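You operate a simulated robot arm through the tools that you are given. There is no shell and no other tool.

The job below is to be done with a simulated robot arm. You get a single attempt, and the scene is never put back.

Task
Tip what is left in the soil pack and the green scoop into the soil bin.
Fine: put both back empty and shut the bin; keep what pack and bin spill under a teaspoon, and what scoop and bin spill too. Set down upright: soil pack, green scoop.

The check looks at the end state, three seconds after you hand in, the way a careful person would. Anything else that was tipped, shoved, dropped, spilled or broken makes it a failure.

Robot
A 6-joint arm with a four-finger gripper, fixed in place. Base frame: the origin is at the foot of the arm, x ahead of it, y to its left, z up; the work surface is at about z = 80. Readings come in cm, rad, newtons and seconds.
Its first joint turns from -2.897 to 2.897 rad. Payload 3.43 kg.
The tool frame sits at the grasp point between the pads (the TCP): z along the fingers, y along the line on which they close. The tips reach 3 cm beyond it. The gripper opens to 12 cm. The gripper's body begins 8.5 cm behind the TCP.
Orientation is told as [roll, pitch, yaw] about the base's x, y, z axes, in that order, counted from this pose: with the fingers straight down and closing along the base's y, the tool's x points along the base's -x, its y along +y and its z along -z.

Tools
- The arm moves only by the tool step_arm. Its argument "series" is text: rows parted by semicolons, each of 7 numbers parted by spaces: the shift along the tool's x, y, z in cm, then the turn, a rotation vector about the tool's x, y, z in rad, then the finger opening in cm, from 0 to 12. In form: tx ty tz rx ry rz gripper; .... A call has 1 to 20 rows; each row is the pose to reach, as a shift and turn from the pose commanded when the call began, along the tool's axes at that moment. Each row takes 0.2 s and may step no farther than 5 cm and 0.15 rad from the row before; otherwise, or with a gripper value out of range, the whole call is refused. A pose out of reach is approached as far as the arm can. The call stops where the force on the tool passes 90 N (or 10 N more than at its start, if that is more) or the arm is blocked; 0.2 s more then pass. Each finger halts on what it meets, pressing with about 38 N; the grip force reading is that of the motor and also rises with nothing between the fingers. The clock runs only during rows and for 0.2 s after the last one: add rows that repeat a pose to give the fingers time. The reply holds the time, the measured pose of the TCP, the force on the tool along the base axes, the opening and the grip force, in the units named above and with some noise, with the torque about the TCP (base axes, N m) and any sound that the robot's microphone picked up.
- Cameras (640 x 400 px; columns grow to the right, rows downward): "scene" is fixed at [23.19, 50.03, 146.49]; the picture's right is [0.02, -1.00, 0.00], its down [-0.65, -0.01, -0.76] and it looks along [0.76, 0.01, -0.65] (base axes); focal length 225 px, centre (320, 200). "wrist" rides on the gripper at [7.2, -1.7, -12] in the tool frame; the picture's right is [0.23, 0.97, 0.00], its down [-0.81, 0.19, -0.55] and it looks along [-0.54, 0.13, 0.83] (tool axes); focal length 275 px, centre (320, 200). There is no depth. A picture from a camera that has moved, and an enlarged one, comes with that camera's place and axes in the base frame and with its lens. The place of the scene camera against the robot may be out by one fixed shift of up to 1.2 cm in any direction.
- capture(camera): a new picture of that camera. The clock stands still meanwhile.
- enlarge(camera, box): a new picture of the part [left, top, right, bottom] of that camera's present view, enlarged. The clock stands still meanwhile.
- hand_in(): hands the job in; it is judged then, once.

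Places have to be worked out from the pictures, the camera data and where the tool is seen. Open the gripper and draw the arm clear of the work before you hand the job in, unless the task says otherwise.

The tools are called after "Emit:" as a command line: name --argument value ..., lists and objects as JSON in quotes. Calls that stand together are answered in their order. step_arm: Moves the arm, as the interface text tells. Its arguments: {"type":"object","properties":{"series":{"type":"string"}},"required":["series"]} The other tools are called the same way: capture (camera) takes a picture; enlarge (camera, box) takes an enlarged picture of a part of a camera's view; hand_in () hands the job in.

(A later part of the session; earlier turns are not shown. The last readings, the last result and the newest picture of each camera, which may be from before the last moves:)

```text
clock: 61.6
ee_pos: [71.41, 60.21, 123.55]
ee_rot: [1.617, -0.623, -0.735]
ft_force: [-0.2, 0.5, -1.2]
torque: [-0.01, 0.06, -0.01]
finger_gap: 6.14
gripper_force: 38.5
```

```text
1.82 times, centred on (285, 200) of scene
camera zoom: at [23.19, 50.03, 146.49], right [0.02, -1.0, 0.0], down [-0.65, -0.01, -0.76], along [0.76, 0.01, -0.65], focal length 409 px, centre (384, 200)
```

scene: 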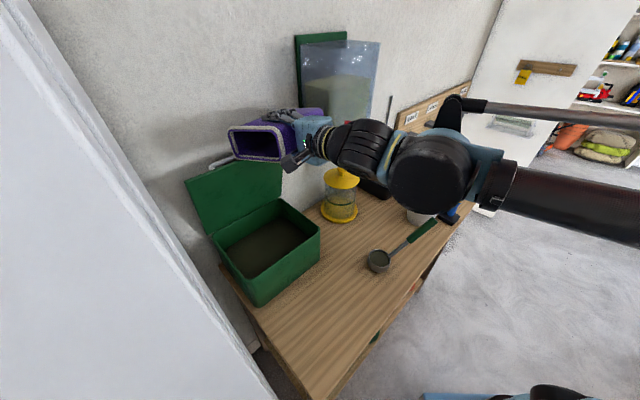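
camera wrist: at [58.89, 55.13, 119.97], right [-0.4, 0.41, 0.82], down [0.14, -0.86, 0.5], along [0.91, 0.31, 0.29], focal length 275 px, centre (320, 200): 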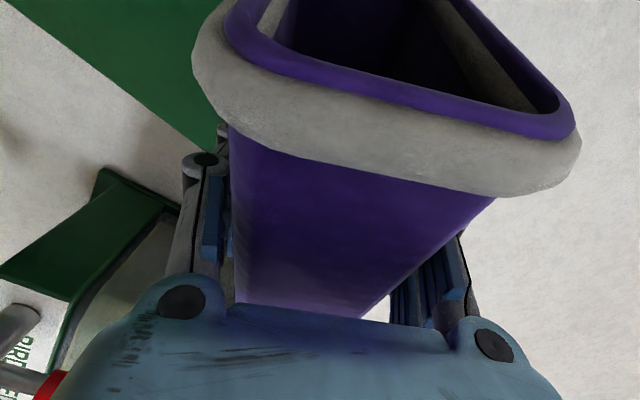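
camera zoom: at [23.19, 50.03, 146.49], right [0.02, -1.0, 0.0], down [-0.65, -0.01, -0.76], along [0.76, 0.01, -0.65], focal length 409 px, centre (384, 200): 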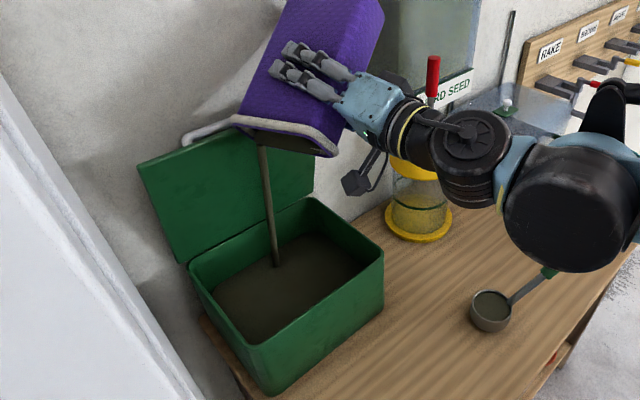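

The soil is running in a narrow stream from the far corner straight into the bin. I hold here for a moment, then tip further.

Emit:
step_arm --series "0 0 0 0 0 0 4; 0 0 0 0 0 0 4; 0 0 0 0 0 0 4; 0 0 0 0 0 0 4; 0 0 0 0 0 0 4; 0 0 0 0 0 0 4; 0 0 0 0 0 0 4; 0 0 0 0 0 0 4"

Emit:
enlarge --camera "scene" --box '[180, 90, 390, 310]'

```text
clock: 63.4
ee_pos: [71.51, 60.23, 123.61]
ee_rot: [1.618, -0.624, -0.737]
ft_force: [0.3, 0.6, -2.1]
torque: [-0.01, 0.07, -0.02]
finger_gap: 6.15
gripper_force: 37.9
```

```text
1.82 times, centred on (285, 200) of scene
camera zoom: at [23.19, 50.03, 146.49], right [0.02, -1.0, 0.0], down [-0.65, -0.01, -0.76], along [0.76, 0.01, -0.65], focal length 409 px, centre (384, 200)
```

zoom: 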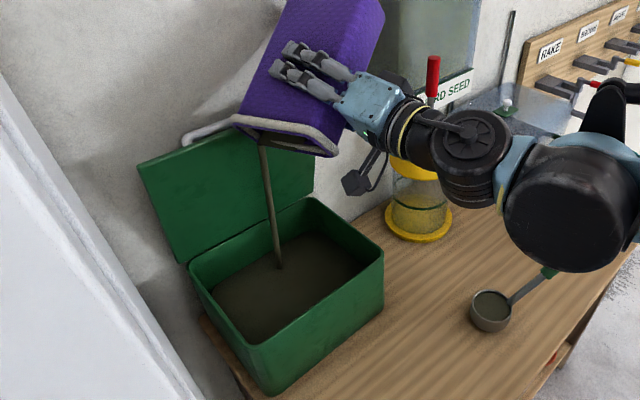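

The stream lands well inside the bin. I tip to about 140° and hold.

Emit:
step_arm --series "0 0 0 -0.031 0 -0.082 4; 0 0 0 -0.062 0 -0.163 4; 0 0 0 -0.094 0 -0.245 4; 0 0 0 -0.094 0 -0.245 4; 0 0 0 -0.094 0 -0.245 4; 0 0 0 -0.094 0 -0.245 4; 0 0 0 -0.094 0 -0.245 4; 0 0 0 -0.094 0 -0.245 4; 0 0 0 -0.094 0 -0.245 4; 0 0 0 -0.094 0 -0.245 4"

Emit:
enlarge --camera "scene" --box '[180, 90, 390, 310]'

```text
clock: 65.6
ee_pos: [69.01, 61.97, 123.35]
ee_rot: [1.701, -0.871, -0.78]
ft_force: [0.1, -0.2, -1.4]
torque: [-0.01, 0.02, -0.02]
finger_gap: 6.18
gripper_force: 38.2
out of reach, approached as far as the arm can: row 1, 2, 3, 4, 5, 6, 7, 8, 9, 10
```

```text
1.82 times, centred on (285, 200) of scene
camera zoom: at [23.19, 50.03, 146.49], right [0.02, -1.0, 0.0], down [-0.65, -0.01, -0.76], along [0.76, 0.01, -0.65], focal length 409 px, centre (384, 200)
```

zoom: 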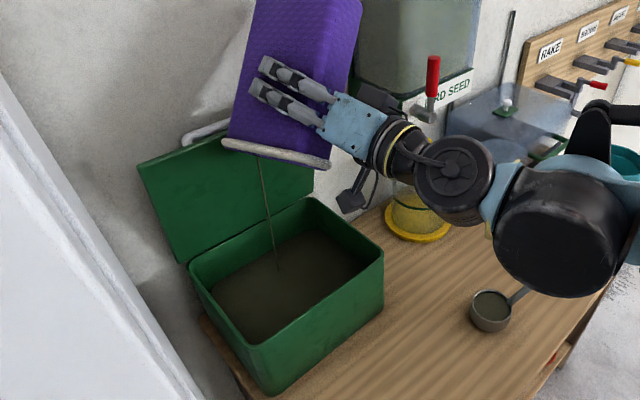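

The stream is thinning to a thread; the arm is near a limit but the mouth is still over the bin. I hold for two seconds more.

Emit:
step_arm --series "0 0 0 0 0 0 4; 0 0 0 0 0 0 4; 0 0 0 0 0 0 4; 0 0 0 0 0 0 4; 0 0 0 0 0 0 4; 0 0 0 0 0 0 4; 0 0 0 0 0 0 4; 0 0 0 0 0 0 4; 0 0 0 0 0 0 4; 0 0 0 0 0 0 4"

Emit:
enlarge --camera "scene" --box '[180, 90, 390, 310]'

Emit:
capture --camera "wrist"

```text
clock: 67.8
ee_pos: [69.04, 62.02, 123.22]
ee_rot: [1.702, -0.871, -0.78]
ft_force: [-0.2, 0.5, -1.7]
torque: [-0.01, 0.01, 0.0]
finger_gap: 6.16
gripper_force: 37.6
```

```text
1.82 times, centred on (285, 200) of scene
camera zoom: at [23.19, 50.03, 146.49], right [0.02, -1.0, 0.0], down [-0.65, -0.01, -0.76], along [0.76, 0.01, -0.65], focal length 409 px, centre (384, 200)
```

zoom: 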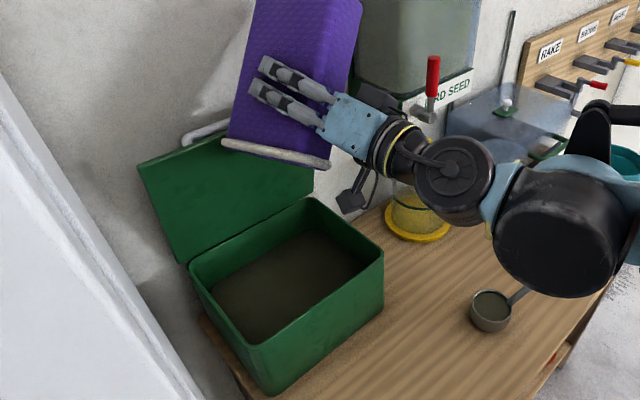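

```text
taken
camera wrist: at [59.24, 55.05, 115.82], right [-0.72, 0.53, 0.45], down [-0.1, -0.71, 0.7], along [0.69, 0.46, 0.56], focal length 275 px, centre (320, 200)
```

wrist: 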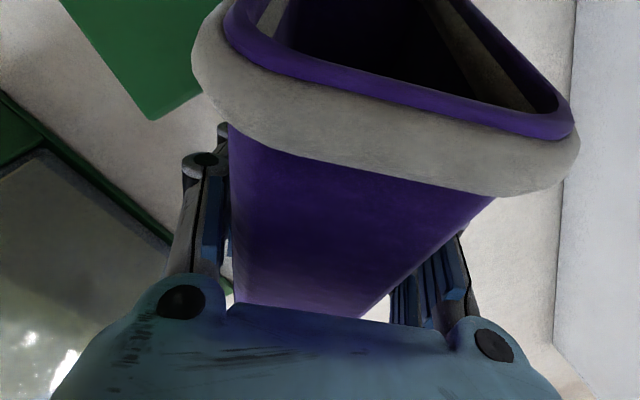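

The stream has stopped. I give the inverted pack a few short shakes along its axis over the bin to loosen any remainder.

Emit:
step_arm --series "0.9 0 -0.35 0 0 0 4; -0.9 0 0.35 0 0 0 4; 0.9 0 -0.35 0 0 0 4; -0.9 0 0.35 0 0 0 4; 0.9 0 -0.35 0 0 0 4; -0.9 0 0.35 0 0 0 4; 0 0 0 0 0 0 4; 0 0 0 0 0 0 4; 0 0 0 0 0 0 4"

Emit:
enlarge --camera "scene" --box '[180, 90, 390, 310]'

```text
clock: 69.8
ee_pos: [69.07, 62.0, 123.37]
ee_rot: [1.7, -0.87, -0.781]
ft_force: [-1.1, 0.3, -0.5]
torque: [-0.01, 0.03, 0.0]
finger_gap: 6.14
gripper_force: 38.1
```

```text
1.82 times, centred on (285, 200) of scene
camera zoom: at [23.19, 50.03, 146.49], right [0.02, -1.0, 0.0], down [-0.65, -0.01, -0.76], along [0.76, 0.01, -0.65], focal length 409 px, centre (384, 200)
```

zoom: 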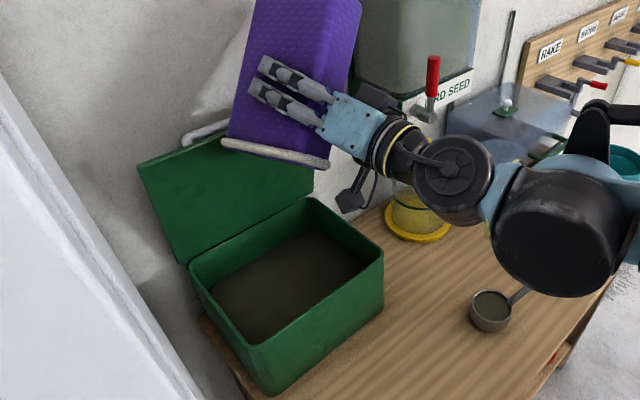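

No more soil comes. To be sure, I try tipping a little steeper with a small sideways allowance, and shake again.

Emit:
step_arm --series "0.6 0.7 0 -0.036 0 -0.094 4; 1.23 1.47 0 -0.071 0 -0.187 4; 1.23 1.47 0 -0.071 0 -0.187 4; 2.1 1.47 -0.35 -0.071 0 -0.187 4; 0.4 1.47 0.35 -0.071 0 -0.187 4; 2.1 1.47 -0.35 -0.071 0 -0.187 4; 1.23 1.47 0 -0.071 0 -0.187 4; 1.23 1.47 0 -0.071 0 -0.187 4; 1.23 1.47 0 -0.071 0 -0.187 4"

Emit:
enlarge --camera "scene" --box '[180, 90, 390, 310]'

```text
clock: 71.8
ee_pos: [66.94, 63.57, 122.26]
ee_rot: [1.729, -1.063, -0.786]
ft_force: [0.0, 0.5, -2.4]
torque: [0.01, -0.02, -0.03]
finger_gap: 6.15
gripper_force: 37.9
out of reach, approached as far as the arm can: row 1, 2, 3, 4, 5, 6, 7, 8
```

```text
1.82 times, centred on (285, 200) of scene
camera zoom: at [23.19, 50.03, 146.49], right [0.02, -1.0, 0.0], down [-0.65, -0.01, -0.76], along [0.76, 0.01, -0.65], focal length 409 px, centre (384, 200)
```

zoom: 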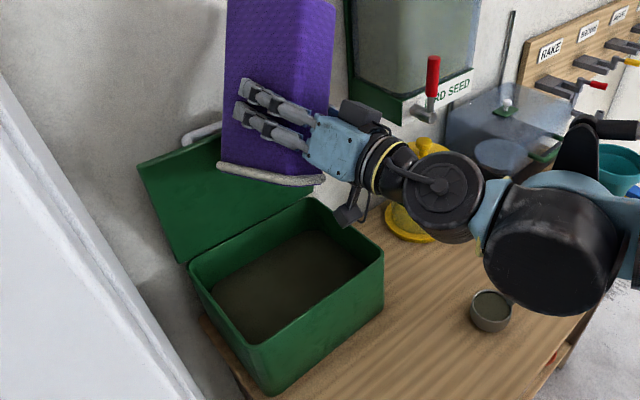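

No more soil comes even at about 150°, so the pack is empty. I now roll it back towards 95° over the bin while rising to clear the lid.

Emit:
step_arm --series "-1.2 0.05 0.01 0.043 0 0.113 4; -2.4 0.1 0.02 0.087 0 0.227 4; -3.57 0.157 0.026 0.13 0 0.34 4; -3.57 0.157 0.026 0.173 0 0.453 4; -3.57 0.157 0.026 0.216 0 0.566 4; -3.57 0.157 0.026 0.26 0 0.68 4; -3.57 0.157 0.026 0.303 0 0.793 4; -3.57 0.157 0.026 0.346 0 0.906 4; -3.57 0.157 0.026 0.346 0 0.906 4"

Emit:
enlarge --camera "scene" --box '[180, 90, 390, 310]'

```text
clock: 73.8
ee_pos: [68.64, 62.0, 126.56]
ee_rot: [1.419, -0.152, -0.789]
ft_force: [-0.2, 0.1, -0.9]
torque: [0.01, 0.02, -0.01]
finger_gap: 6.14
gripper_force: 37.6
```

```text
1.82 times, centred on (285, 200) of scene
camera zoom: at [23.19, 50.03, 146.49], right [0.02, -1.0, 0.0], down [-0.65, -0.01, -0.76], along [0.76, 0.01, -0.65], focal length 409 px, centre (384, 200)
```

zoom: 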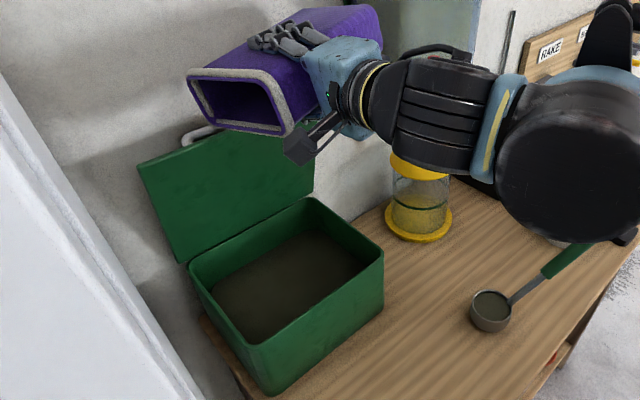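

Only the empty pack's weight (about 1 N) remains. I back away from the lid and roll the pack fully upright again.

Emit:
step_arm --series "-0.01 -0.4 -2.6 0.02 0.008 0.066 4; -0.02 -0.8 -5.3 0.04 0.016 0.132 4; -0.03 -1.21 -7.91 0.075 0.029 0.255 4; -0.03 -1.21 -7.91 0.115 0.045 0.39 4; -0.03 -1.21 -7.91 0.155 0.061 0.525 4; -0.03 -1.21 -7.91 0.194 0.076 0.659 4; -0.03 -1.21 -7.91 0.234 0.092 0.793 4; -0.03 -1.21 -7.91 0.274 0.107 0.928 4; -0.03 -1.21 -7.91 0.313 0.123 1.062 4; -0.03 -1.21 -7.91 0.353 0.138 1.197 4; -0.03 -1.21 -7.91 0.392 0.154 1.331 4; -0.03 -1.21 -7.91 0.43 0.169 1.46 4; -0.03 -1.21 -7.91 0.4682 0.1834 1.5878 4; -0.03 -1.21 -7.91 0.4682 0.1834 1.5878 4"

Emit:
capture --camera "scene"

Emit:
capture --camera "wrist"

```text
clock: 76.8
ee_pos: [62.89, 56.4, 126.63]
ee_rot: [0.0, 1.206, -1.973]
ft_force: [0.2, 0.1, -1.1]
torque: [0.0, 0.0, -0.02]
finger_gap: 6.16
gripper_force: 37.9
```

```text
taken
```

scene: 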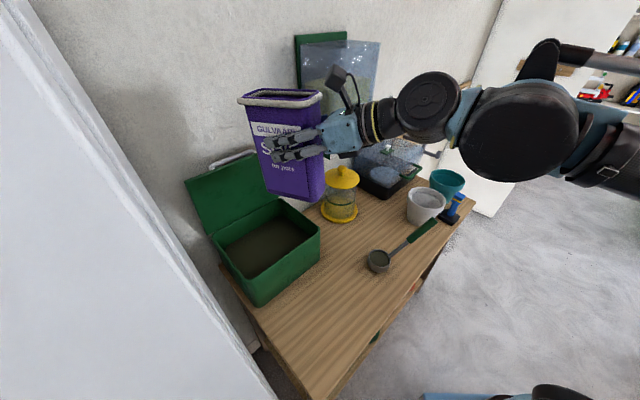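

```text
taken
camera wrist: at [57.89, 48.99, 137.58], right [0.93, -0.3, 0.22], down [-0.14, -0.82, -0.56], along [0.35, 0.49, -0.8], focal length 275 px, centre (320, 200)
```

wrist: 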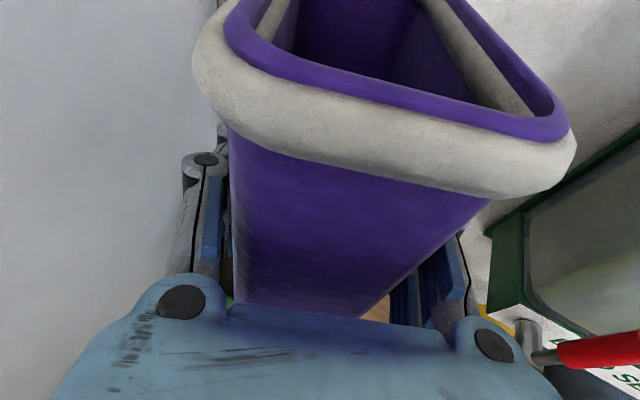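

The pack is upright and empty, though it has turned a few degrees in the grip. I swing it back over its original place on the bench at safe height.

Emit:
step_arm --series "-1.47 -1.38 -1.16 0.111 0 -0.042 4; -2.93 -2.76 -2.33 0.222 0 -0.085 4; -4.4 -4.14 -3.49 0.333 0 -0.127 4; -5.87 -5.52 -4.66 0.444 0 -0.169 4; -7.33 -6.9 -5.82 0.554 0 -0.212 4; -8.8 -8.28 -6.99 0.665 0 -0.254 4; -10.27 -9.66 -8.15 0.776 0 -0.296 4; -11.73 -11.04 -9.32 0.887 0 -0.339 4; -13.2 -12.42 -10.48 0.998 0 -0.381 4; -13.2 -12.42 -10.48 0.998 0 -0.381 4"

Emit:
capture --camera "scene"

Emit:
capture --camera "wrist"

```text
clock: 79.0
ee_pos: [45.63, 47.86, 117.82]
ee_rot: [-0.001, 1.205, -0.903]
ft_force: [-1.2, 0.0, -1.5]
torque: [0.0, -0.01, -0.04]
finger_gap: 6.15
gripper_force: 37.7
```

```text
taken
```

scene: 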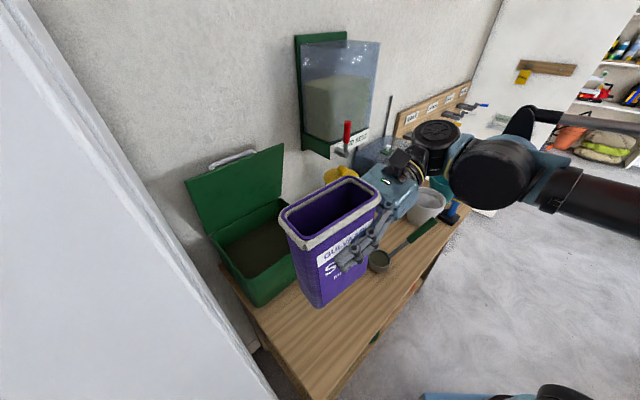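

```text
taken
camera wrist: at [49.75, 39.91, 128.92], right [0.71, 0.67, 0.21], down [0.65, -0.52, -0.56], along [-0.26, 0.54, -0.8], focal length 275 px, centre (320, 200)
```

wrist: 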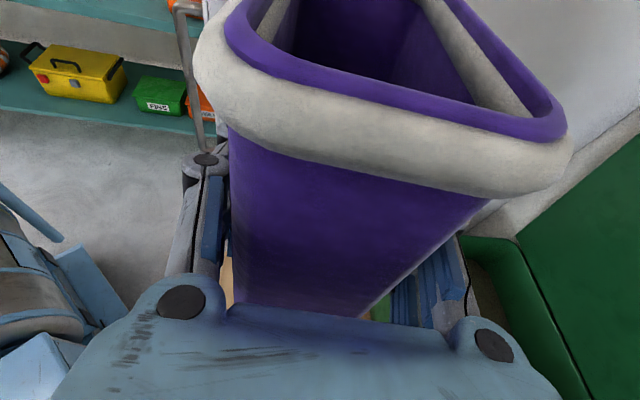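

I compare the pack's uprightness with the scene picture taken at the same pose after the first lift.

Emit:
enlarge --camera "scene" --box '[260, 160, 400, 320]'

```text
2.50 times, centred on (330, 240) of scene
camera zoom: at [23.19, 50.03, 146.49], right [0.02, -1.0, 0.0], down [-0.65, -0.01, -0.76], along [0.76, 0.01, -0.65], focal length 562 px, centre (295, 100)
```

zoom: 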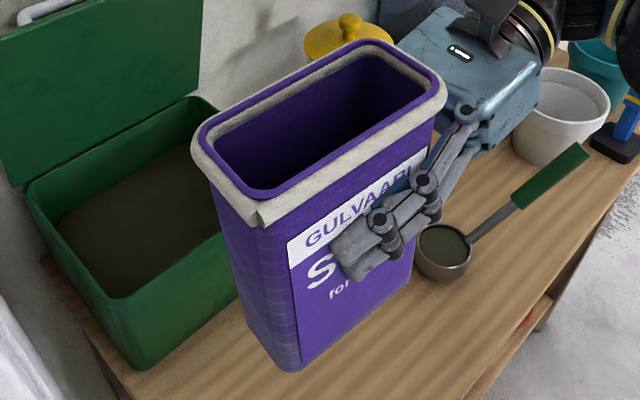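

The pack's top leans about 0.08 rad to the left relative to before, so I tilt the tool by +0.08 rad to make the pack upright and descend to about 4 cm above its resting height.

Emit:
step_arm --series "-4 0.03 1.5 0 0.02 0 4; -8 0.06 3.0 0 0.04 0 4; -12.2 0.09 4.6 0 0.06 0 4; -16.4 0.12 6.2 0 0.08 0 4; -20.4 0.15 7.73 0 0.08 0 4; -20.4 0.15 7.73 0 0.08 0 4"

Emit:
enlarge --camera "scene" --box '[260, 220, 420, 370]'

```text
clock: 80.4
ee_pos: [45.82, 48.11, 96.19]
ee_rot: [-0.002, 1.285, -0.907]
ft_force: [-0.1, 0.1, -0.9]
torque: [-0.01, 0.0, -0.03]
finger_gap: 6.15
gripper_force: 38.6
```

```text
2.67 times, centred on (340, 295) of scene
camera zoom: at [23.19, 50.03, 146.49], right [0.02, -1.0, 0.0], down [-0.65, -0.01, -0.76], along [0.76, 0.01, -0.65], focal length 599 px, centre (267, -53)
```

zoom: 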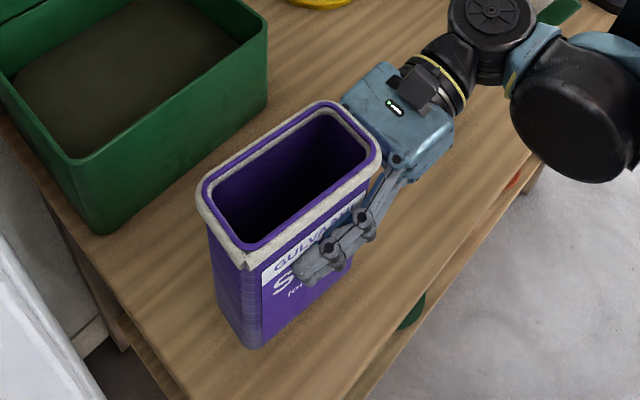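

The pack's edges now look vertical. I lower it slowly to just above the bench.

Emit:
step_arm --series "-0.96 0 0.28 0 0 0 4; -1.92 0 0.56 0 0 0 4; -2.69 0 0.79 0 0 0 4; -3.17 0 0.93 0 0 0 4; -3.17 0 0.93 0 0 0 4"

```text
clock: 81.6
ee_pos: [45.79, 48.03, 92.7]
ee_rot: [-0.001, 1.287, -0.906]
ft_force: [0.3, 0.0, -1.5]
torque: [-0.03, 0.0, 0.01]
finger_gap: 6.16
gripper_force: 38.1
```

No contact yet at z=92.7. I lower in quarter-centimetre steps until the bench is felt.

Emit:
step_arm --series "-0.24 0 0.07 0 0 0 4; -0.24 0 0.07 0 0 0 4"

Emit:
step_arm --series "-0.24 0 0.07 0 0 0 4; -0.24 0 0.07 0 0 0 4"

```text
clock: 82.2
ee_pos: [45.91, 47.96, 92.56]
ee_rot: [-0.004, 1.285, -0.906]
ft_force: [0.7, 1.5, 0.6]
torque: [0.12, -0.2, 0.1]
finger_gap: 6.13
gripper_force: 37.9
```

```text
clock: 82.8
ee_pos: [45.82, 47.9, 92.43]
ee_rot: [0.003, 1.286, -0.903]
ft_force: [-3.8, 8.6, 48.9]
torque: [1.21, 0.86, 0.08]
finger_gap: 6.12
gripper_force: 38.4
```

The pack is firmly on the bench (49 N). I relieve the pressure by 2 mm and look at it before releasing.

Emit:
step_arm --series "0.19 0 -0.06 0 0 0 4; 0.19 0 -0.06 0 0 0 4"

Emit:
enlarge --camera "scene" --box '[260, 220, 420, 370]'

```text
clock: 83.4
ee_pos: [45.84, 47.87, 92.53]
ee_rot: [0.0, 1.285, -0.905]
ft_force: [-4.5, 11.9, 25.4]
torque: [1.09, 0.58, -0.03]
finger_gap: 6.14
gripper_force: 37.7
```

```text
2.67 times, centred on (340, 295) of scene
camera zoom: at [23.19, 50.03, 146.49], right [0.02, -1.0, 0.0], down [-0.65, -0.01, -0.76], along [0.76, 0.01, -0.65], focal length 599 px, centre (267, -53)
```

zoom: 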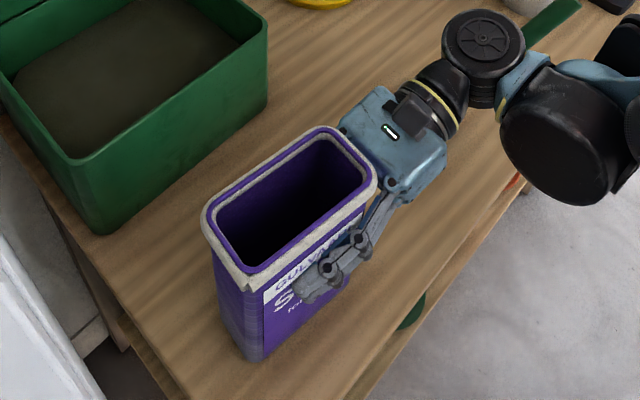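

There is still 25 N of residual load, so I ease up slightly more and then open the fingers gradually.

Emit:
step_arm --series "0.12 0 -0.04 0 0 0 4; 0.12 0 -0.04 0 0 0 4"

Emit:
step_arm --series "0 0 0 0 0 0 6.2; 0 0 0 0 0 0 6.6; 0 0 0 0 0 0 7.2; 0 0 0 0 0 0 8; 0 0 0 0 0 0 9; 0 0 0 0 0 0 9.5; 0 0 0 0 0 0 9.5"

Emit:
enlarge --camera "scene" --box '[260, 220, 420, 370]'

Emit:
capture --camera "wrist"

```text
clock: 84.0
ee_pos: [45.78, 47.85, 92.49]
ee_rot: [-0.003, 1.284, -0.908]
ft_force: [0.3, -0.3, -1.0]
torque: [0.0, 0.02, 0.01]
finger_gap: 6.14
gripper_force: 38.0
```

```text
clock: 85.6
ee_pos: [45.77, 48.02, 92.64]
ee_rot: [-0.001, 1.284, -0.906]
ft_force: [0.2, 0.7, -0.6]
torque: [0.02, 0.01, 0.01]
finger_gap: 9.48
gripper_force: 0.1
```

```text
2.67 times, centred on (340, 295) of scene
camera zoom: at [23.19, 50.03, 146.49], right [0.02, -1.0, 0.0], down [-0.65, -0.01, -0.76], along [0.76, 0.01, -0.65], focal length 599 px, centre (267, -53)
```

zoom: 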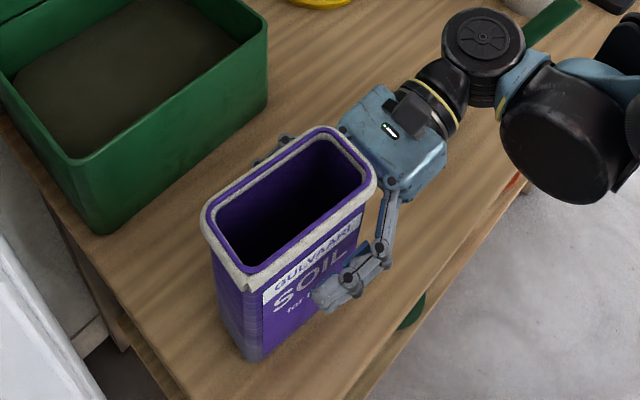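

```text
taken
camera wrist: at [50.42, 39.32, 102.92], right [0.72, 0.65, 0.22], down [0.62, -0.48, -0.62], along [-0.3, 0.59, -0.75], focal length 275 px, centre (320, 200)
```

wrist: 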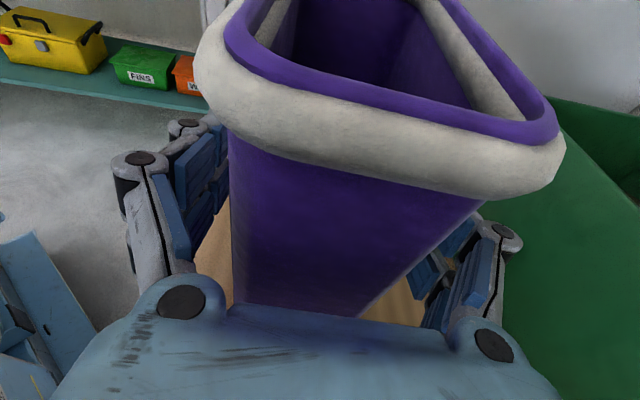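

The pack stands upright on the bench, released. I withdraw the fingers backwards and then upwards, keeping the wrist above the scoop's handle.

Emit:
step_arm --series "0 0 -3 0 0 0 9.5; 0 0 -6 0 0 0 9.5; 2 0 -9 0 0 0 9.5; 5 0 -12 0 0 0 9.5; 8 0 -15 0 0 0 9.5; 12 0 -17 0 0 0 9.5; 16 0 -17 0 0 0 9.5; 16 0 -17 0 0 0 9.5"

Emit:
capture --camera "scene"

Emit:
capture --camera "wrist"

Emit:
enlarge --camera "scene" --box '[260, 240, 380, 370]'

```text
clock: 87.4
ee_pos: [53.1, 38.64, 112.74]
ee_rot: [-0.004, 1.283, -0.906]
ft_force: [0.1, 0.9, -0.9]
torque: [-0.03, -0.01, -0.02]
finger_gap: 9.52
gripper_force: 0.1
```

```text
taken
```

scene: 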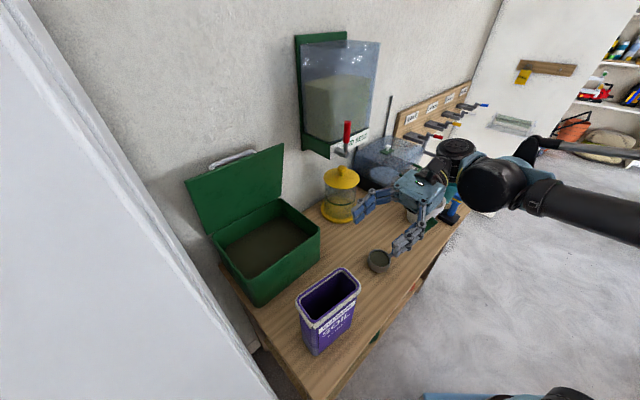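

```text
taken
camera wrist: at [57.68, 30.08, 123.07], right [0.72, 0.65, 0.22], down [0.62, -0.48, -0.62], along [-0.3, 0.59, -0.75], focal length 275 px, centre (320, 200)
```

wrist: 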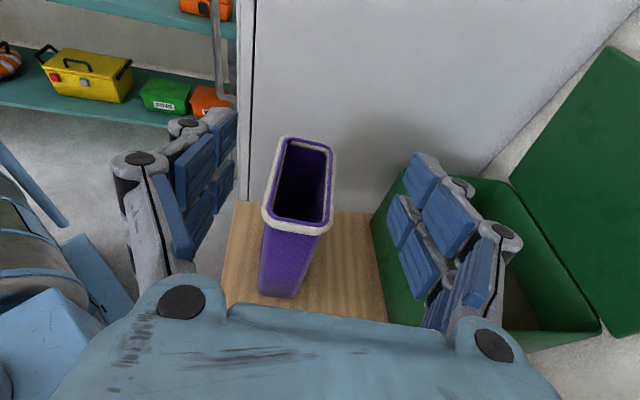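

```text
3.08 times, centred on (320, 305) of scene
camera zoom: at [23.19, 50.03, 146.49], right [0.02, -1.0, 0.0], down [-0.65, -0.01, -0.76], along [0.76, 0.01, -0.65], focal length 692 px, centre (320, -123)
```

zoom: 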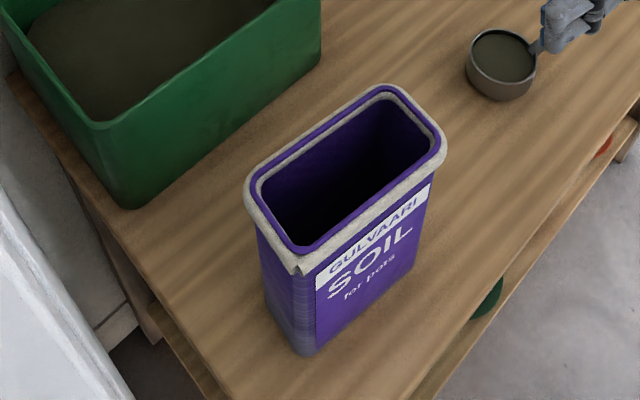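

The pack stands upright within a few millimetres of where it was, and the bench around it is clean. Next is the scoop: I move to a point above its green handle with the tool aligned along the handle (pointing from the handle end towards the bowl).

Emit:
step_arm --series "-1.3 0.2 -4 -0.05 -0.01 0.015 9; -2.6 0.4 -8 -0.1 -0.025 0.03 8; -3.9 0.6 -12 -0.17 -0.04 0.05 7; -5.2 0.8 -16 -0.24 -0.05 0.07 6; -6.5 1.0 -20 -0.3 -0.065 0.09 6; -7.9 1.14 -24.2 -0.348 -0.077 0.103 6; -7.9 1.14 -24.2 -0.348 -0.077 0.103 6"

Emit:
capture --camera "wrist"

Emit:
capture --camera "scene"

```text
clock: 89.0
ee_pos: [69.63, 19.16, 112.0]
ee_rot: [0.036, 1.21, -1.235]
ft_force: [-0.4, -0.7, 0.2]
torque: [-0.01, 0.0, 0.0]
finger_gap: 6.01
gripper_force: 0.2
```

```text
taken
camera wrist: at [70.55, 10.26, 122.87], right [0.9, 0.37, 0.23], down [0.43, -0.71, -0.56], along [-0.04, 0.6, -0.8], focal length 275 px, centre (320, 200)
```

wrist: 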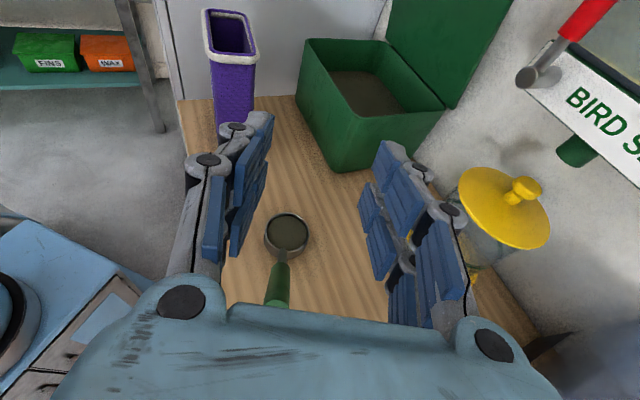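

```text
taken
```

scene: 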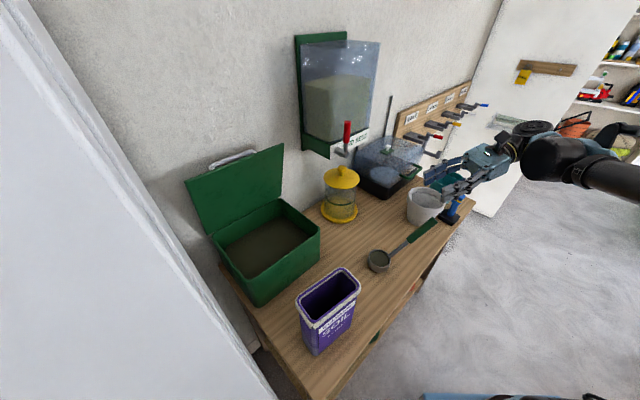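

The tool is aligned with the handle (heading 107°). I enlarge the view of the scoop to verify the handle's position before descending.

Emit:
enlarge --camera "wrist" --box '[230, 190, 350, 310]'

Emit:
enlarge --camera "scene" --box '[350, 130, 500, 280]'

```text
3.33 times, centred on (290, 250) of wrist
camera zoom: at [70.55, 10.26, 122.87], right [0.9, 0.37, 0.23], down [0.43, -0.71, -0.56], along [-0.04, 0.6, -0.8], focal length 918 px, centre (420, 33)
```

zoom: 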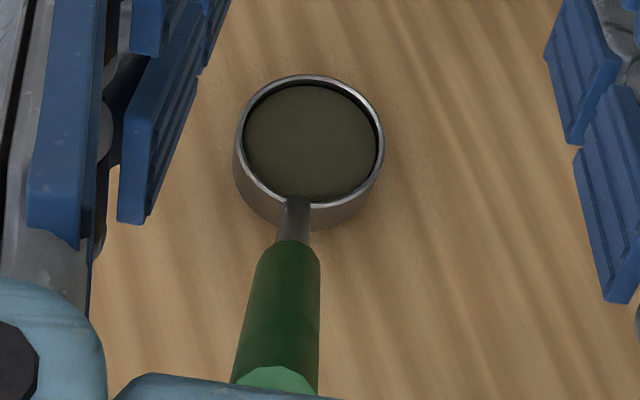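

```text
2.67 times, centred on (425, 205) of scene
camera zoom: at [23.19, 50.03, 146.49], right [0.02, -1.0, 0.0], down [-0.65, -0.01, -0.76], along [0.76, 0.01, -0.65], focal length 599 px, centre (40, 187)
```

zoom: 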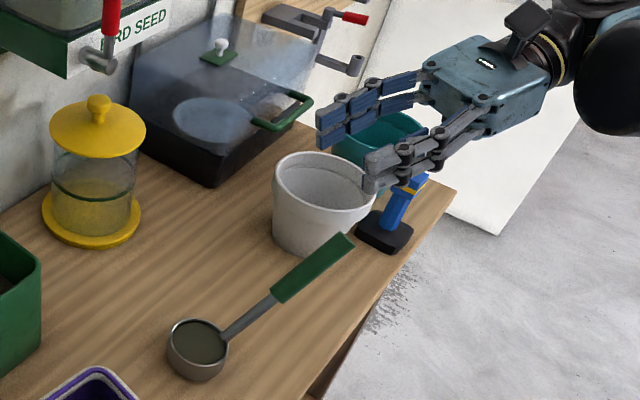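

The handle's grip centre is at about (69.35, 19.75, 93.65), elevation ≈43°, centred under the fingers. I descend 13 cm first and re-check.

Emit:
step_arm --series "-4 -0.08 1.67 0 0 0 6; -8 -0.15 3.34 0 0 0 5.5; -12 -0.23 5.0 0 0 0 5.5; -12 -0.23 5.0 0 0 0 5.5"

Emit:
capture --camera "wrist"

Emit:
enlarge --camera "scene" --box '[350, 150, 500, 290]'

```text
clock: 90.0
ee_pos: [69.65, 19.7, 99.02]
ee_rot: [0.037, 1.206, -1.234]
ft_force: [0.7, -0.7, -0.2]
torque: [0.03, 0.03, 0.04]
finger_gap: 5.48
gripper_force: 0.0
```

```text
taken
camera wrist: at [70.45, 10.75, 110.05], right [0.9, 0.37, 0.23], down [0.43, -0.71, -0.56], along [-0.04, 0.6, -0.8], focal length 275 px, centre (320, 200)
```

wrist: 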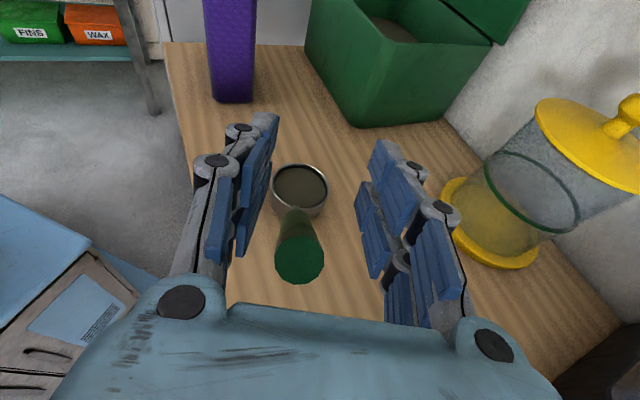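

```text
2.86 times, centred on (425, 220) of scene
camera zoom: at [23.19, 50.03, 146.49], right [0.02, -1.0, 0.0], down [-0.65, -0.01, -0.76], along [0.76, 0.01, -0.65], focal length 642 px, centre (20, 143)
```

zoom: 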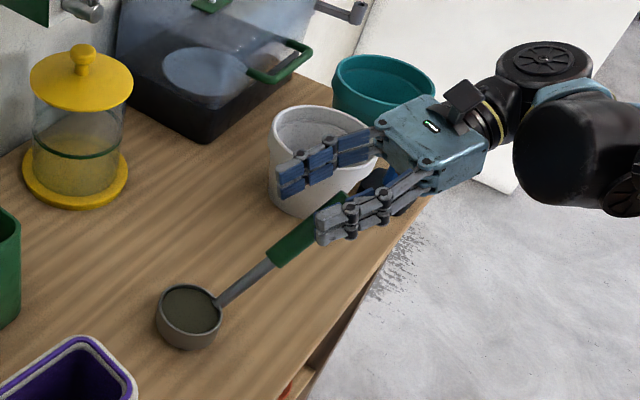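

The handle end and bowl are in line with the tool, about 3 mm left of centre. I go down the last 5.4 cm with that correction.

Emit:
step_arm --series "-1.7 -0.2 0.7 0 0 0 5.2; -3.4 -0.33 1.4 0 0 0 5; -4.98 -0.33 2.07 0 0 0 5; -4.98 -0.33 2.07 0 0 0 5"

Emit:
capture --camera "wrist"

Emit:
enlarge --camera "scene" --box '[350, 170, 480, 290]'

```text
clock: 91.0
ee_pos: [69.21, 19.74, 93.75]
ee_rot: [0.037, 1.208, -1.232]
ft_force: [-0.8, -0.1, -0.9]
torque: [-0.03, -0.01, 0.04]
finger_gap: 5.01
gripper_force: 0.1
```

```text
taken
camera wrist: at [70.14, 10.83, 104.63], right [0.9, 0.37, 0.23], down [0.43, -0.71, -0.56], along [-0.04, 0.6, -0.8], focal length 275 px, centre (320, 200)
```

wrist: 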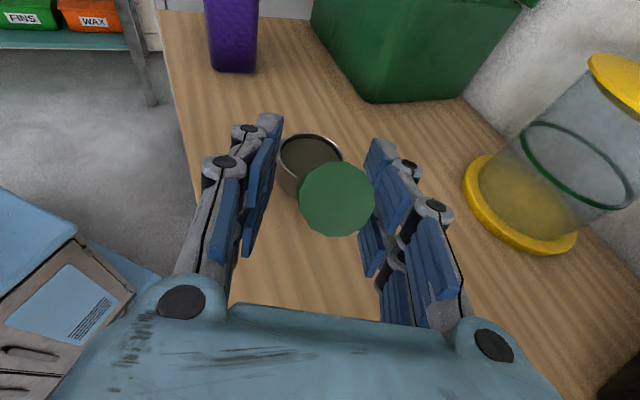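

```text
3.33 times, centred on (415, 230) of scene
camera zoom: at [23.19, 50.03, 146.49], right [0.02, -1.0, 0.0], down [-0.65, -0.01, -0.76], along [0.76, 0.01, -0.65], focal length 749 px, centre (3, 100)
```

zoom: 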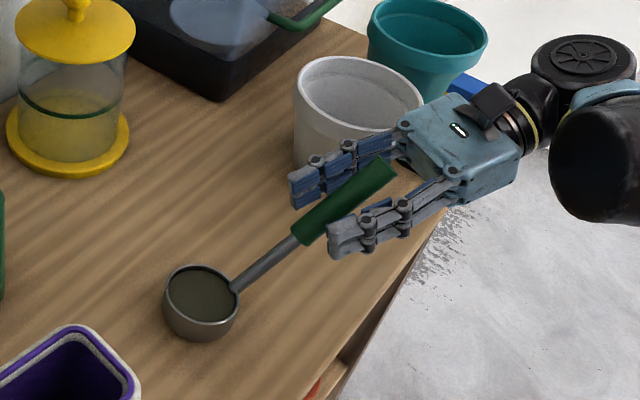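

The handle lies between the fingers, within about 1.5 mm of centre. I make that correction and close slowly on the handle.

Emit:
step_arm --series "0 0.15 0 0 0 0 4.4; 0 0.15 0 0 0 0 3.6; 0 0.15 0 0 0 0 3.0; 0 0.15 0 0 0 0 2.6; 0 0.15 0 0 0 0 2.3; 0 0.15 0 0 0 0 2.0; 0 0.15 0 0 0 0 1.5; 0 0.15 0 0 0 0 1.0; 0 0.15 0 0 0 0 1.0"

Emit:
enlarge --camera "scene" --box '[350, 170, 480, 290]'

Emit:
capture --camera "wrist"

```text
clock: 93.0
ee_pos: [69.32, 19.85, 93.62]
ee_rot: [0.036, 1.207, -1.232]
ft_force: [0.8, 0.0, 0.3]
torque: [0.1, -0.07, -0.05]
finger_gap: 2.28
gripper_force: 38.4
```

```text
3.33 times, centred on (415, 230) of scene
camera zoom: at [23.19, 50.03, 146.49], right [0.02, -1.0, 0.0], down [-0.65, -0.01, -0.76], along [0.76, 0.01, -0.65], focal length 749 px, centre (3, 100)
```

zoom: 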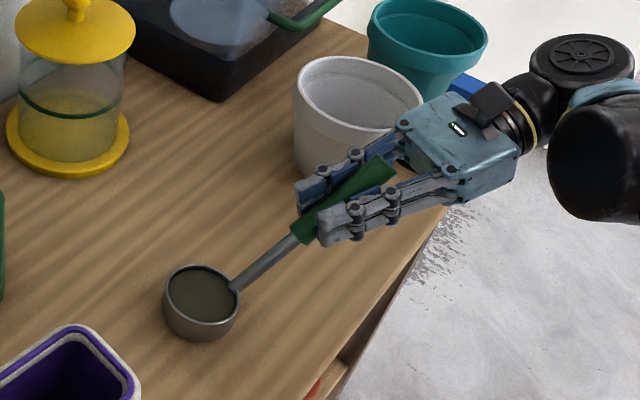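

```text
taken
camera wrist: at [70.27, 10.9, 104.63], right [0.9, 0.37, 0.23], down [0.43, -0.71, -0.56], along [-0.04, 0.6, -0.8], focal length 275 px, centre (320, 200)
```

wrist: 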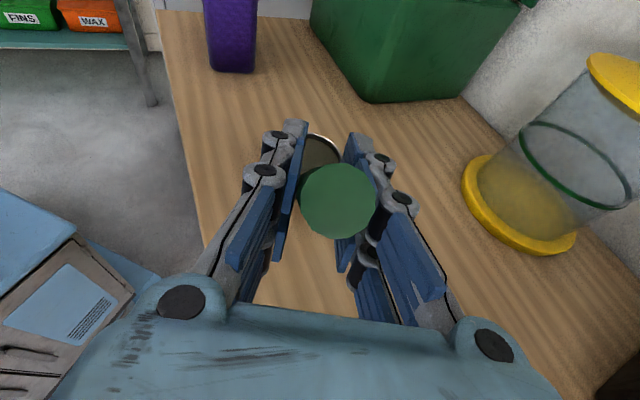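

The handle is firmly gripped at 2.3 cm and the bowl has not moved. I lift slowly by 3 cm and check that it stays level.

Emit:
step_arm --series "0.37 0 -0.14 0 0 0 1; 0.75 0.01 -0.28 0 0 0 1; 1.2 0.02 -0.46 0 0 0 1; 1.87 0.03 -0.71 0 0 0 1; 2.8 0.04 -1.06 0 0 0 1; 2.8 0.04 -1.06 0 0 0 1"

Emit:
enlarge --camera "scene" --box '[350, 170, 480, 290]'

```text
clock: 94.4
ee_pos: [69.49, 19.8, 96.73]
ee_rot: [0.036, 1.208, -1.234]
ft_force: [0.6, 0.0, -2.7]
torque: [-0.22, -0.07, 0.01]
finger_gap: 2.3
gripper_force: 38.0
```

```text
3.33 times, centred on (415, 230) of scene
camera zoom: at [23.19, 50.03, 146.49], right [0.02, -1.0, 0.0], down [-0.65, -0.01, -0.76], along [0.76, 0.01, -0.65], focal length 749 px, centre (3, 100)
```

zoom: 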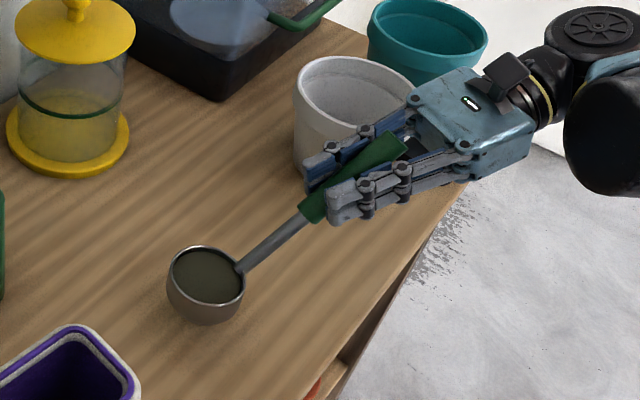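

The scoop lifts level (2.7 N) with no visible spill. I raise it smoothly to z≈120.

Emit:
step_arm --series "1.0 0.02 -0.38 0 0 0 1; 3.0 0.05 -1.13 0 0 0 1; 6.0 0.09 -2.27 0 0 0 1; 9.0 0.13 -3.4 0 0 0 1; 12.0 0.17 -4.53 0 0 0 1; 15.0 0.22 -5.66 0 0 0 1; 18.0 0.26 -6.8 0 0 0 1; 20.5 0.29 -7.74 0 0 0 1; 21.9 0.31 -8.27 0 0 0 1; 21.9 0.31 -8.27 0 0 0 1"

Emit:
capture --camera "scene"

Emit:
capture --camera "wrist"

```text
clock: 96.6
ee_pos: [69.39, 19.86, 120.12]
ee_rot: [0.037, 1.206, -1.235]
ft_force: [-0.6, 0.3, -2.4]
torque: [-0.23, -0.08, 0.0]
finger_gap: 2.31
gripper_force: 37.8
```

```text
taken
```

scene: 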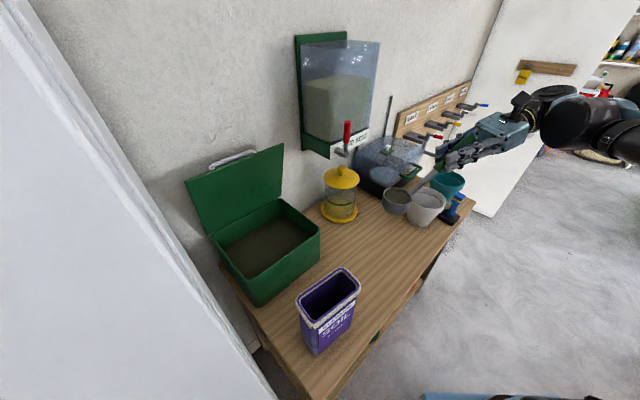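

```text
taken
camera wrist: at [70.27, 10.98, 131.02], right [0.9, 0.37, 0.23], down [0.43, -0.71, -0.56], along [-0.04, 0.6, -0.8], focal length 275 px, centre (320, 200)
```

wrist: 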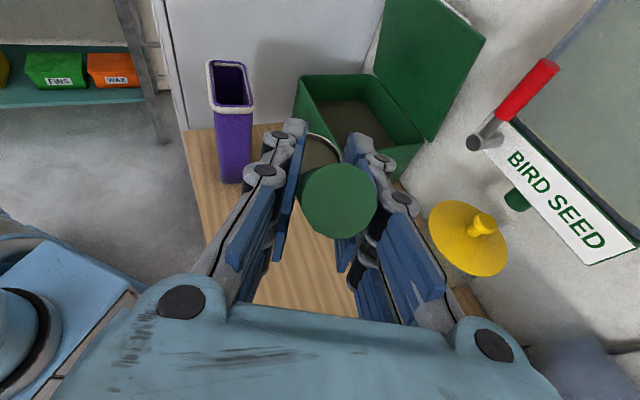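

Scoop level at z≈120, nothing spilled on the bench. I carry it smoothly over to the bin side (T≈(59.8, 53.4)) while turning the heading to about 85°, keeping it level.

Emit:
step_arm --series "0.47 0.03 1.31 -0.014 0 0.005 1; 1.29 0.08 3.61 -0.039 -0.001 0.015 1; 2.35 0.15 6.57 -0.072 -0.001 0.027 1; 3.52 0.23 9.86 -0.108 -0.002 0.041 1; 4.7 0.31 13.14 -0.144 -0.002 0.054 1; 5.87 0.39 16.43 -0.18 -0.003 0.068 1; 7.04 0.46 19.71 -0.215 -0.003 0.081 1; 8.22 0.54 23.0 -0.251 -0.004 0.095 1; 9.39 0.62 26.28 -0.287 -0.004 0.108 1; 10.45 0.69 29.24 -0.32 -0.004 0.121 1; 11.27 0.74 31.54 -0.345 -0.005 0.13 1; 11.74 0.77 32.85 -0.359 -0.005 0.1355 1; 11.74 0.77 32.85 -0.359 -0.005 0.1355 1"

Emit:
capture --camera "scene"

Emit:
capture --camera "wrist"

```text
clock: 99.4
ee_pos: [59.65, 53.38, 119.53]
ee_rot: [0.038, 1.209, -1.615]
ft_force: [0.2, -0.8, -2.8]
torque: [-0.22, 0.01, 0.01]
finger_gap: 2.29
gripper_force: 38.4
```

```text
taken
```

scene: 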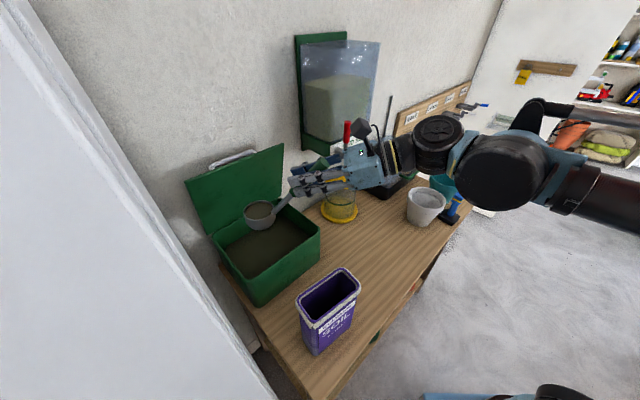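

```text
taken
camera wrist: at [57.18, 44.81, 130.42], right [0.97, 0.0, 0.23], down [0.13, -0.82, -0.56], along [0.19, 0.58, -0.8], focal length 275 px, centre (320, 200)
```

wrist: 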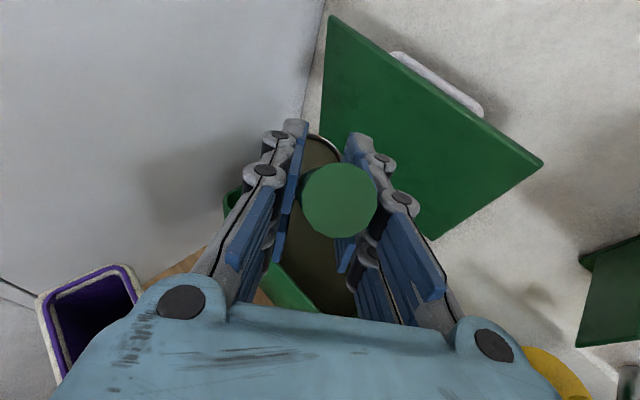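

The scoop's bowl hangs level above the bin. I enlarge to verify its position over the bin opening before rolling.

Emit:
enlarge --camera "scene" --box '[180, 130, 400, 310]'

```text
2.22 times, centred on (290, 220) of scene
camera zoom: at [23.19, 50.03, 146.49], right [0.02, -1.0, 0.0], down [-0.65, -0.01, -0.76], along [0.76, 0.01, -0.65], focal length 500 px, centre (387, 156)
```

zoom: 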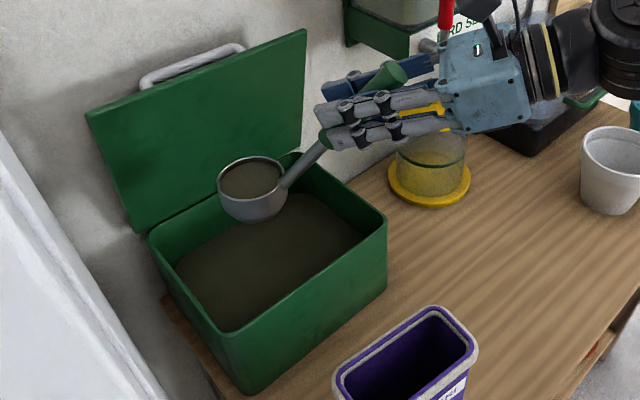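

The bowl is over the bin (about n=89, e=-3). I shift 2.5 cm deeper over the bin and roll slowly to about 46°.

Emit:
step_arm --series "0.3 0.8 0.9 0 0 0 1; 0.65 1.62 1.79 0 0 0 1; 0.65 1.62 1.79 -0.028 0 -0.075 1; 0.65 1.62 1.79 -0.057 -0.001 -0.15 1; 0.65 1.62 1.79 -0.085 -0.001 -0.224 1; 0.65 1.62 1.79 -0.113 -0.002 -0.299 1; 0.65 1.62 1.79 -0.142 -0.002 -0.374 1; 0.65 1.62 1.79 -0.17 -0.002 -0.449 1; 0.65 1.62 1.79 -0.198 -0.003 -0.524 1; 0.65 1.62 1.79 -0.227 -0.003 -0.598 1; 0.65 1.62 1.79 -0.255 -0.003 -0.673 1; 0.65 1.62 1.79 -0.284 -0.004 -0.748 1"

Emit:
enlarge --camera "scene" --box '[180, 110, 400, 310]'

```text
clock: 102.0
ee_pos: [61.56, 55.13, 119.49]
ee_rot: [1.245, 0.695, -0.564]
ft_force: [-0.2, -0.1, -2.6]
torque: [-0.18, 0.16, 0.01]
finger_gap: 2.31
gripper_force: 38.3
```

```text
2.00 times, centred on (290, 210) of scene
camera zoom: at [23.19, 50.03, 146.49], right [0.02, -1.0, 0.0], down [-0.65, -0.01, -0.76], along [0.76, 0.01, -0.65], focal length 450 px, centre (380, 180)
```

zoom: 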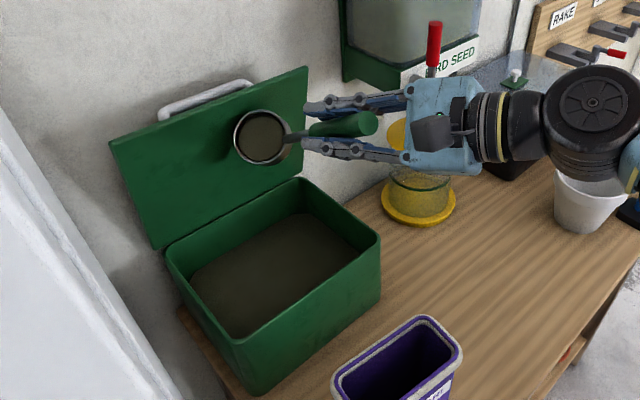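

At 46° the soil still sits in the bowl. I roll on to about 75° while easing back and lowering so that the bowl stays clear of the lid.

Emit:
step_arm --series "-0.4 -0.8 -0.26 -0.028 0 -0.075 1; -0.8 -1.6 -0.52 -0.057 -0.001 -0.15 1; -1.2 -2.4 -0.78 -0.085 -0.001 -0.224 1; -1.6 -3.2 -1.04 -0.113 -0.002 -0.299 1; -2.0 -4.0 -1.3 -0.142 -0.002 -0.374 1; -2.38 -4.61 -1.53 -0.177 -0.003 -0.468 1; -2.38 -4.61 -1.53 -0.177 -0.003 -0.468 1"

Emit:
enlarge --camera "scene" --box '[180, 110, 400, 310]'

```text
clock: 103.6
ee_pos: [59.31, 52.97, 114.94]
ee_rot: [1.476, 0.236, -0.459]
ft_force: [0.2, 0.4, -1.6]
torque: [-0.17, 0.22, -0.05]
finger_gap: 2.29
gripper_force: 38.4
```

```text
2.00 times, centred on (290, 210) of scene
camera zoom: at [23.19, 50.03, 146.49], right [0.02, -1.0, 0.0], down [-0.65, -0.01, -0.76], along [0.76, 0.01, -0.65], focal length 450 px, centre (380, 180)
```

zoom: 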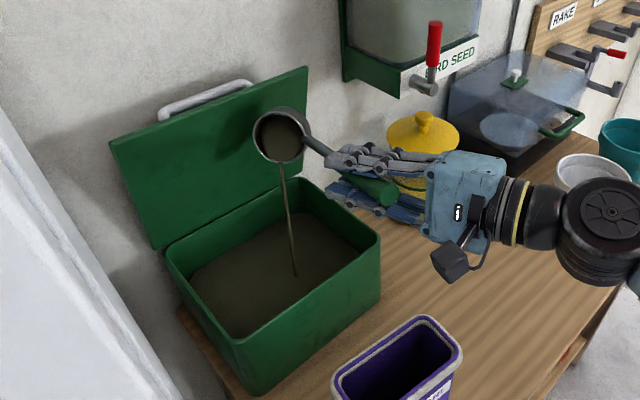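

A thin stream falls into the middle of the bin. I keep rolling slowly to about 105°.

Emit:
step_arm --series "0 0 0 0 0 0 1; 0 0 0 -0.028 0 -0.075 1; 0 0 0 -0.057 -0.001 -0.15 1; 0 0 0 -0.085 -0.001 -0.224 1; 0 0 0 -0.113 -0.002 -0.299 1; 0 0 0 -0.142 -0.002 -0.374 1; 0 0 0 -0.184 -0.003 -0.486 1; 0 0 0 -0.184 -0.003 -0.486 1; 0 0 0 -0.184 -0.003 -0.486 1"

Emit:
enlarge --camera "scene" --box '[180, 110, 400, 310]'

```text
clock: 105.6
ee_pos: [59.31, 52.92, 114.89]
ee_rot: [1.659, -0.249, -0.457]
ft_force: [-12.2, -16.0, -11.0]
torque: [-0.95, 1.13, -0.6]
finger_gap: 2.54
gripper_force: 38.3
```

```text
2.00 times, centred on (290, 210) of scene
camera zoom: at [23.19, 50.03, 146.49], right [0.02, -1.0, 0.0], down [-0.65, -0.01, -0.76], along [0.76, 0.01, -0.65], focal length 450 px, centre (380, 180)
```

zoom: 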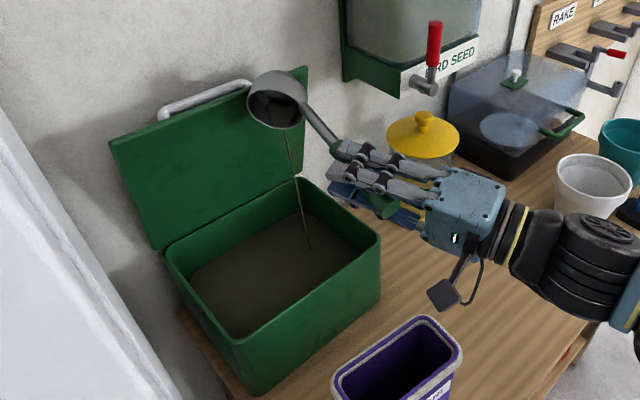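

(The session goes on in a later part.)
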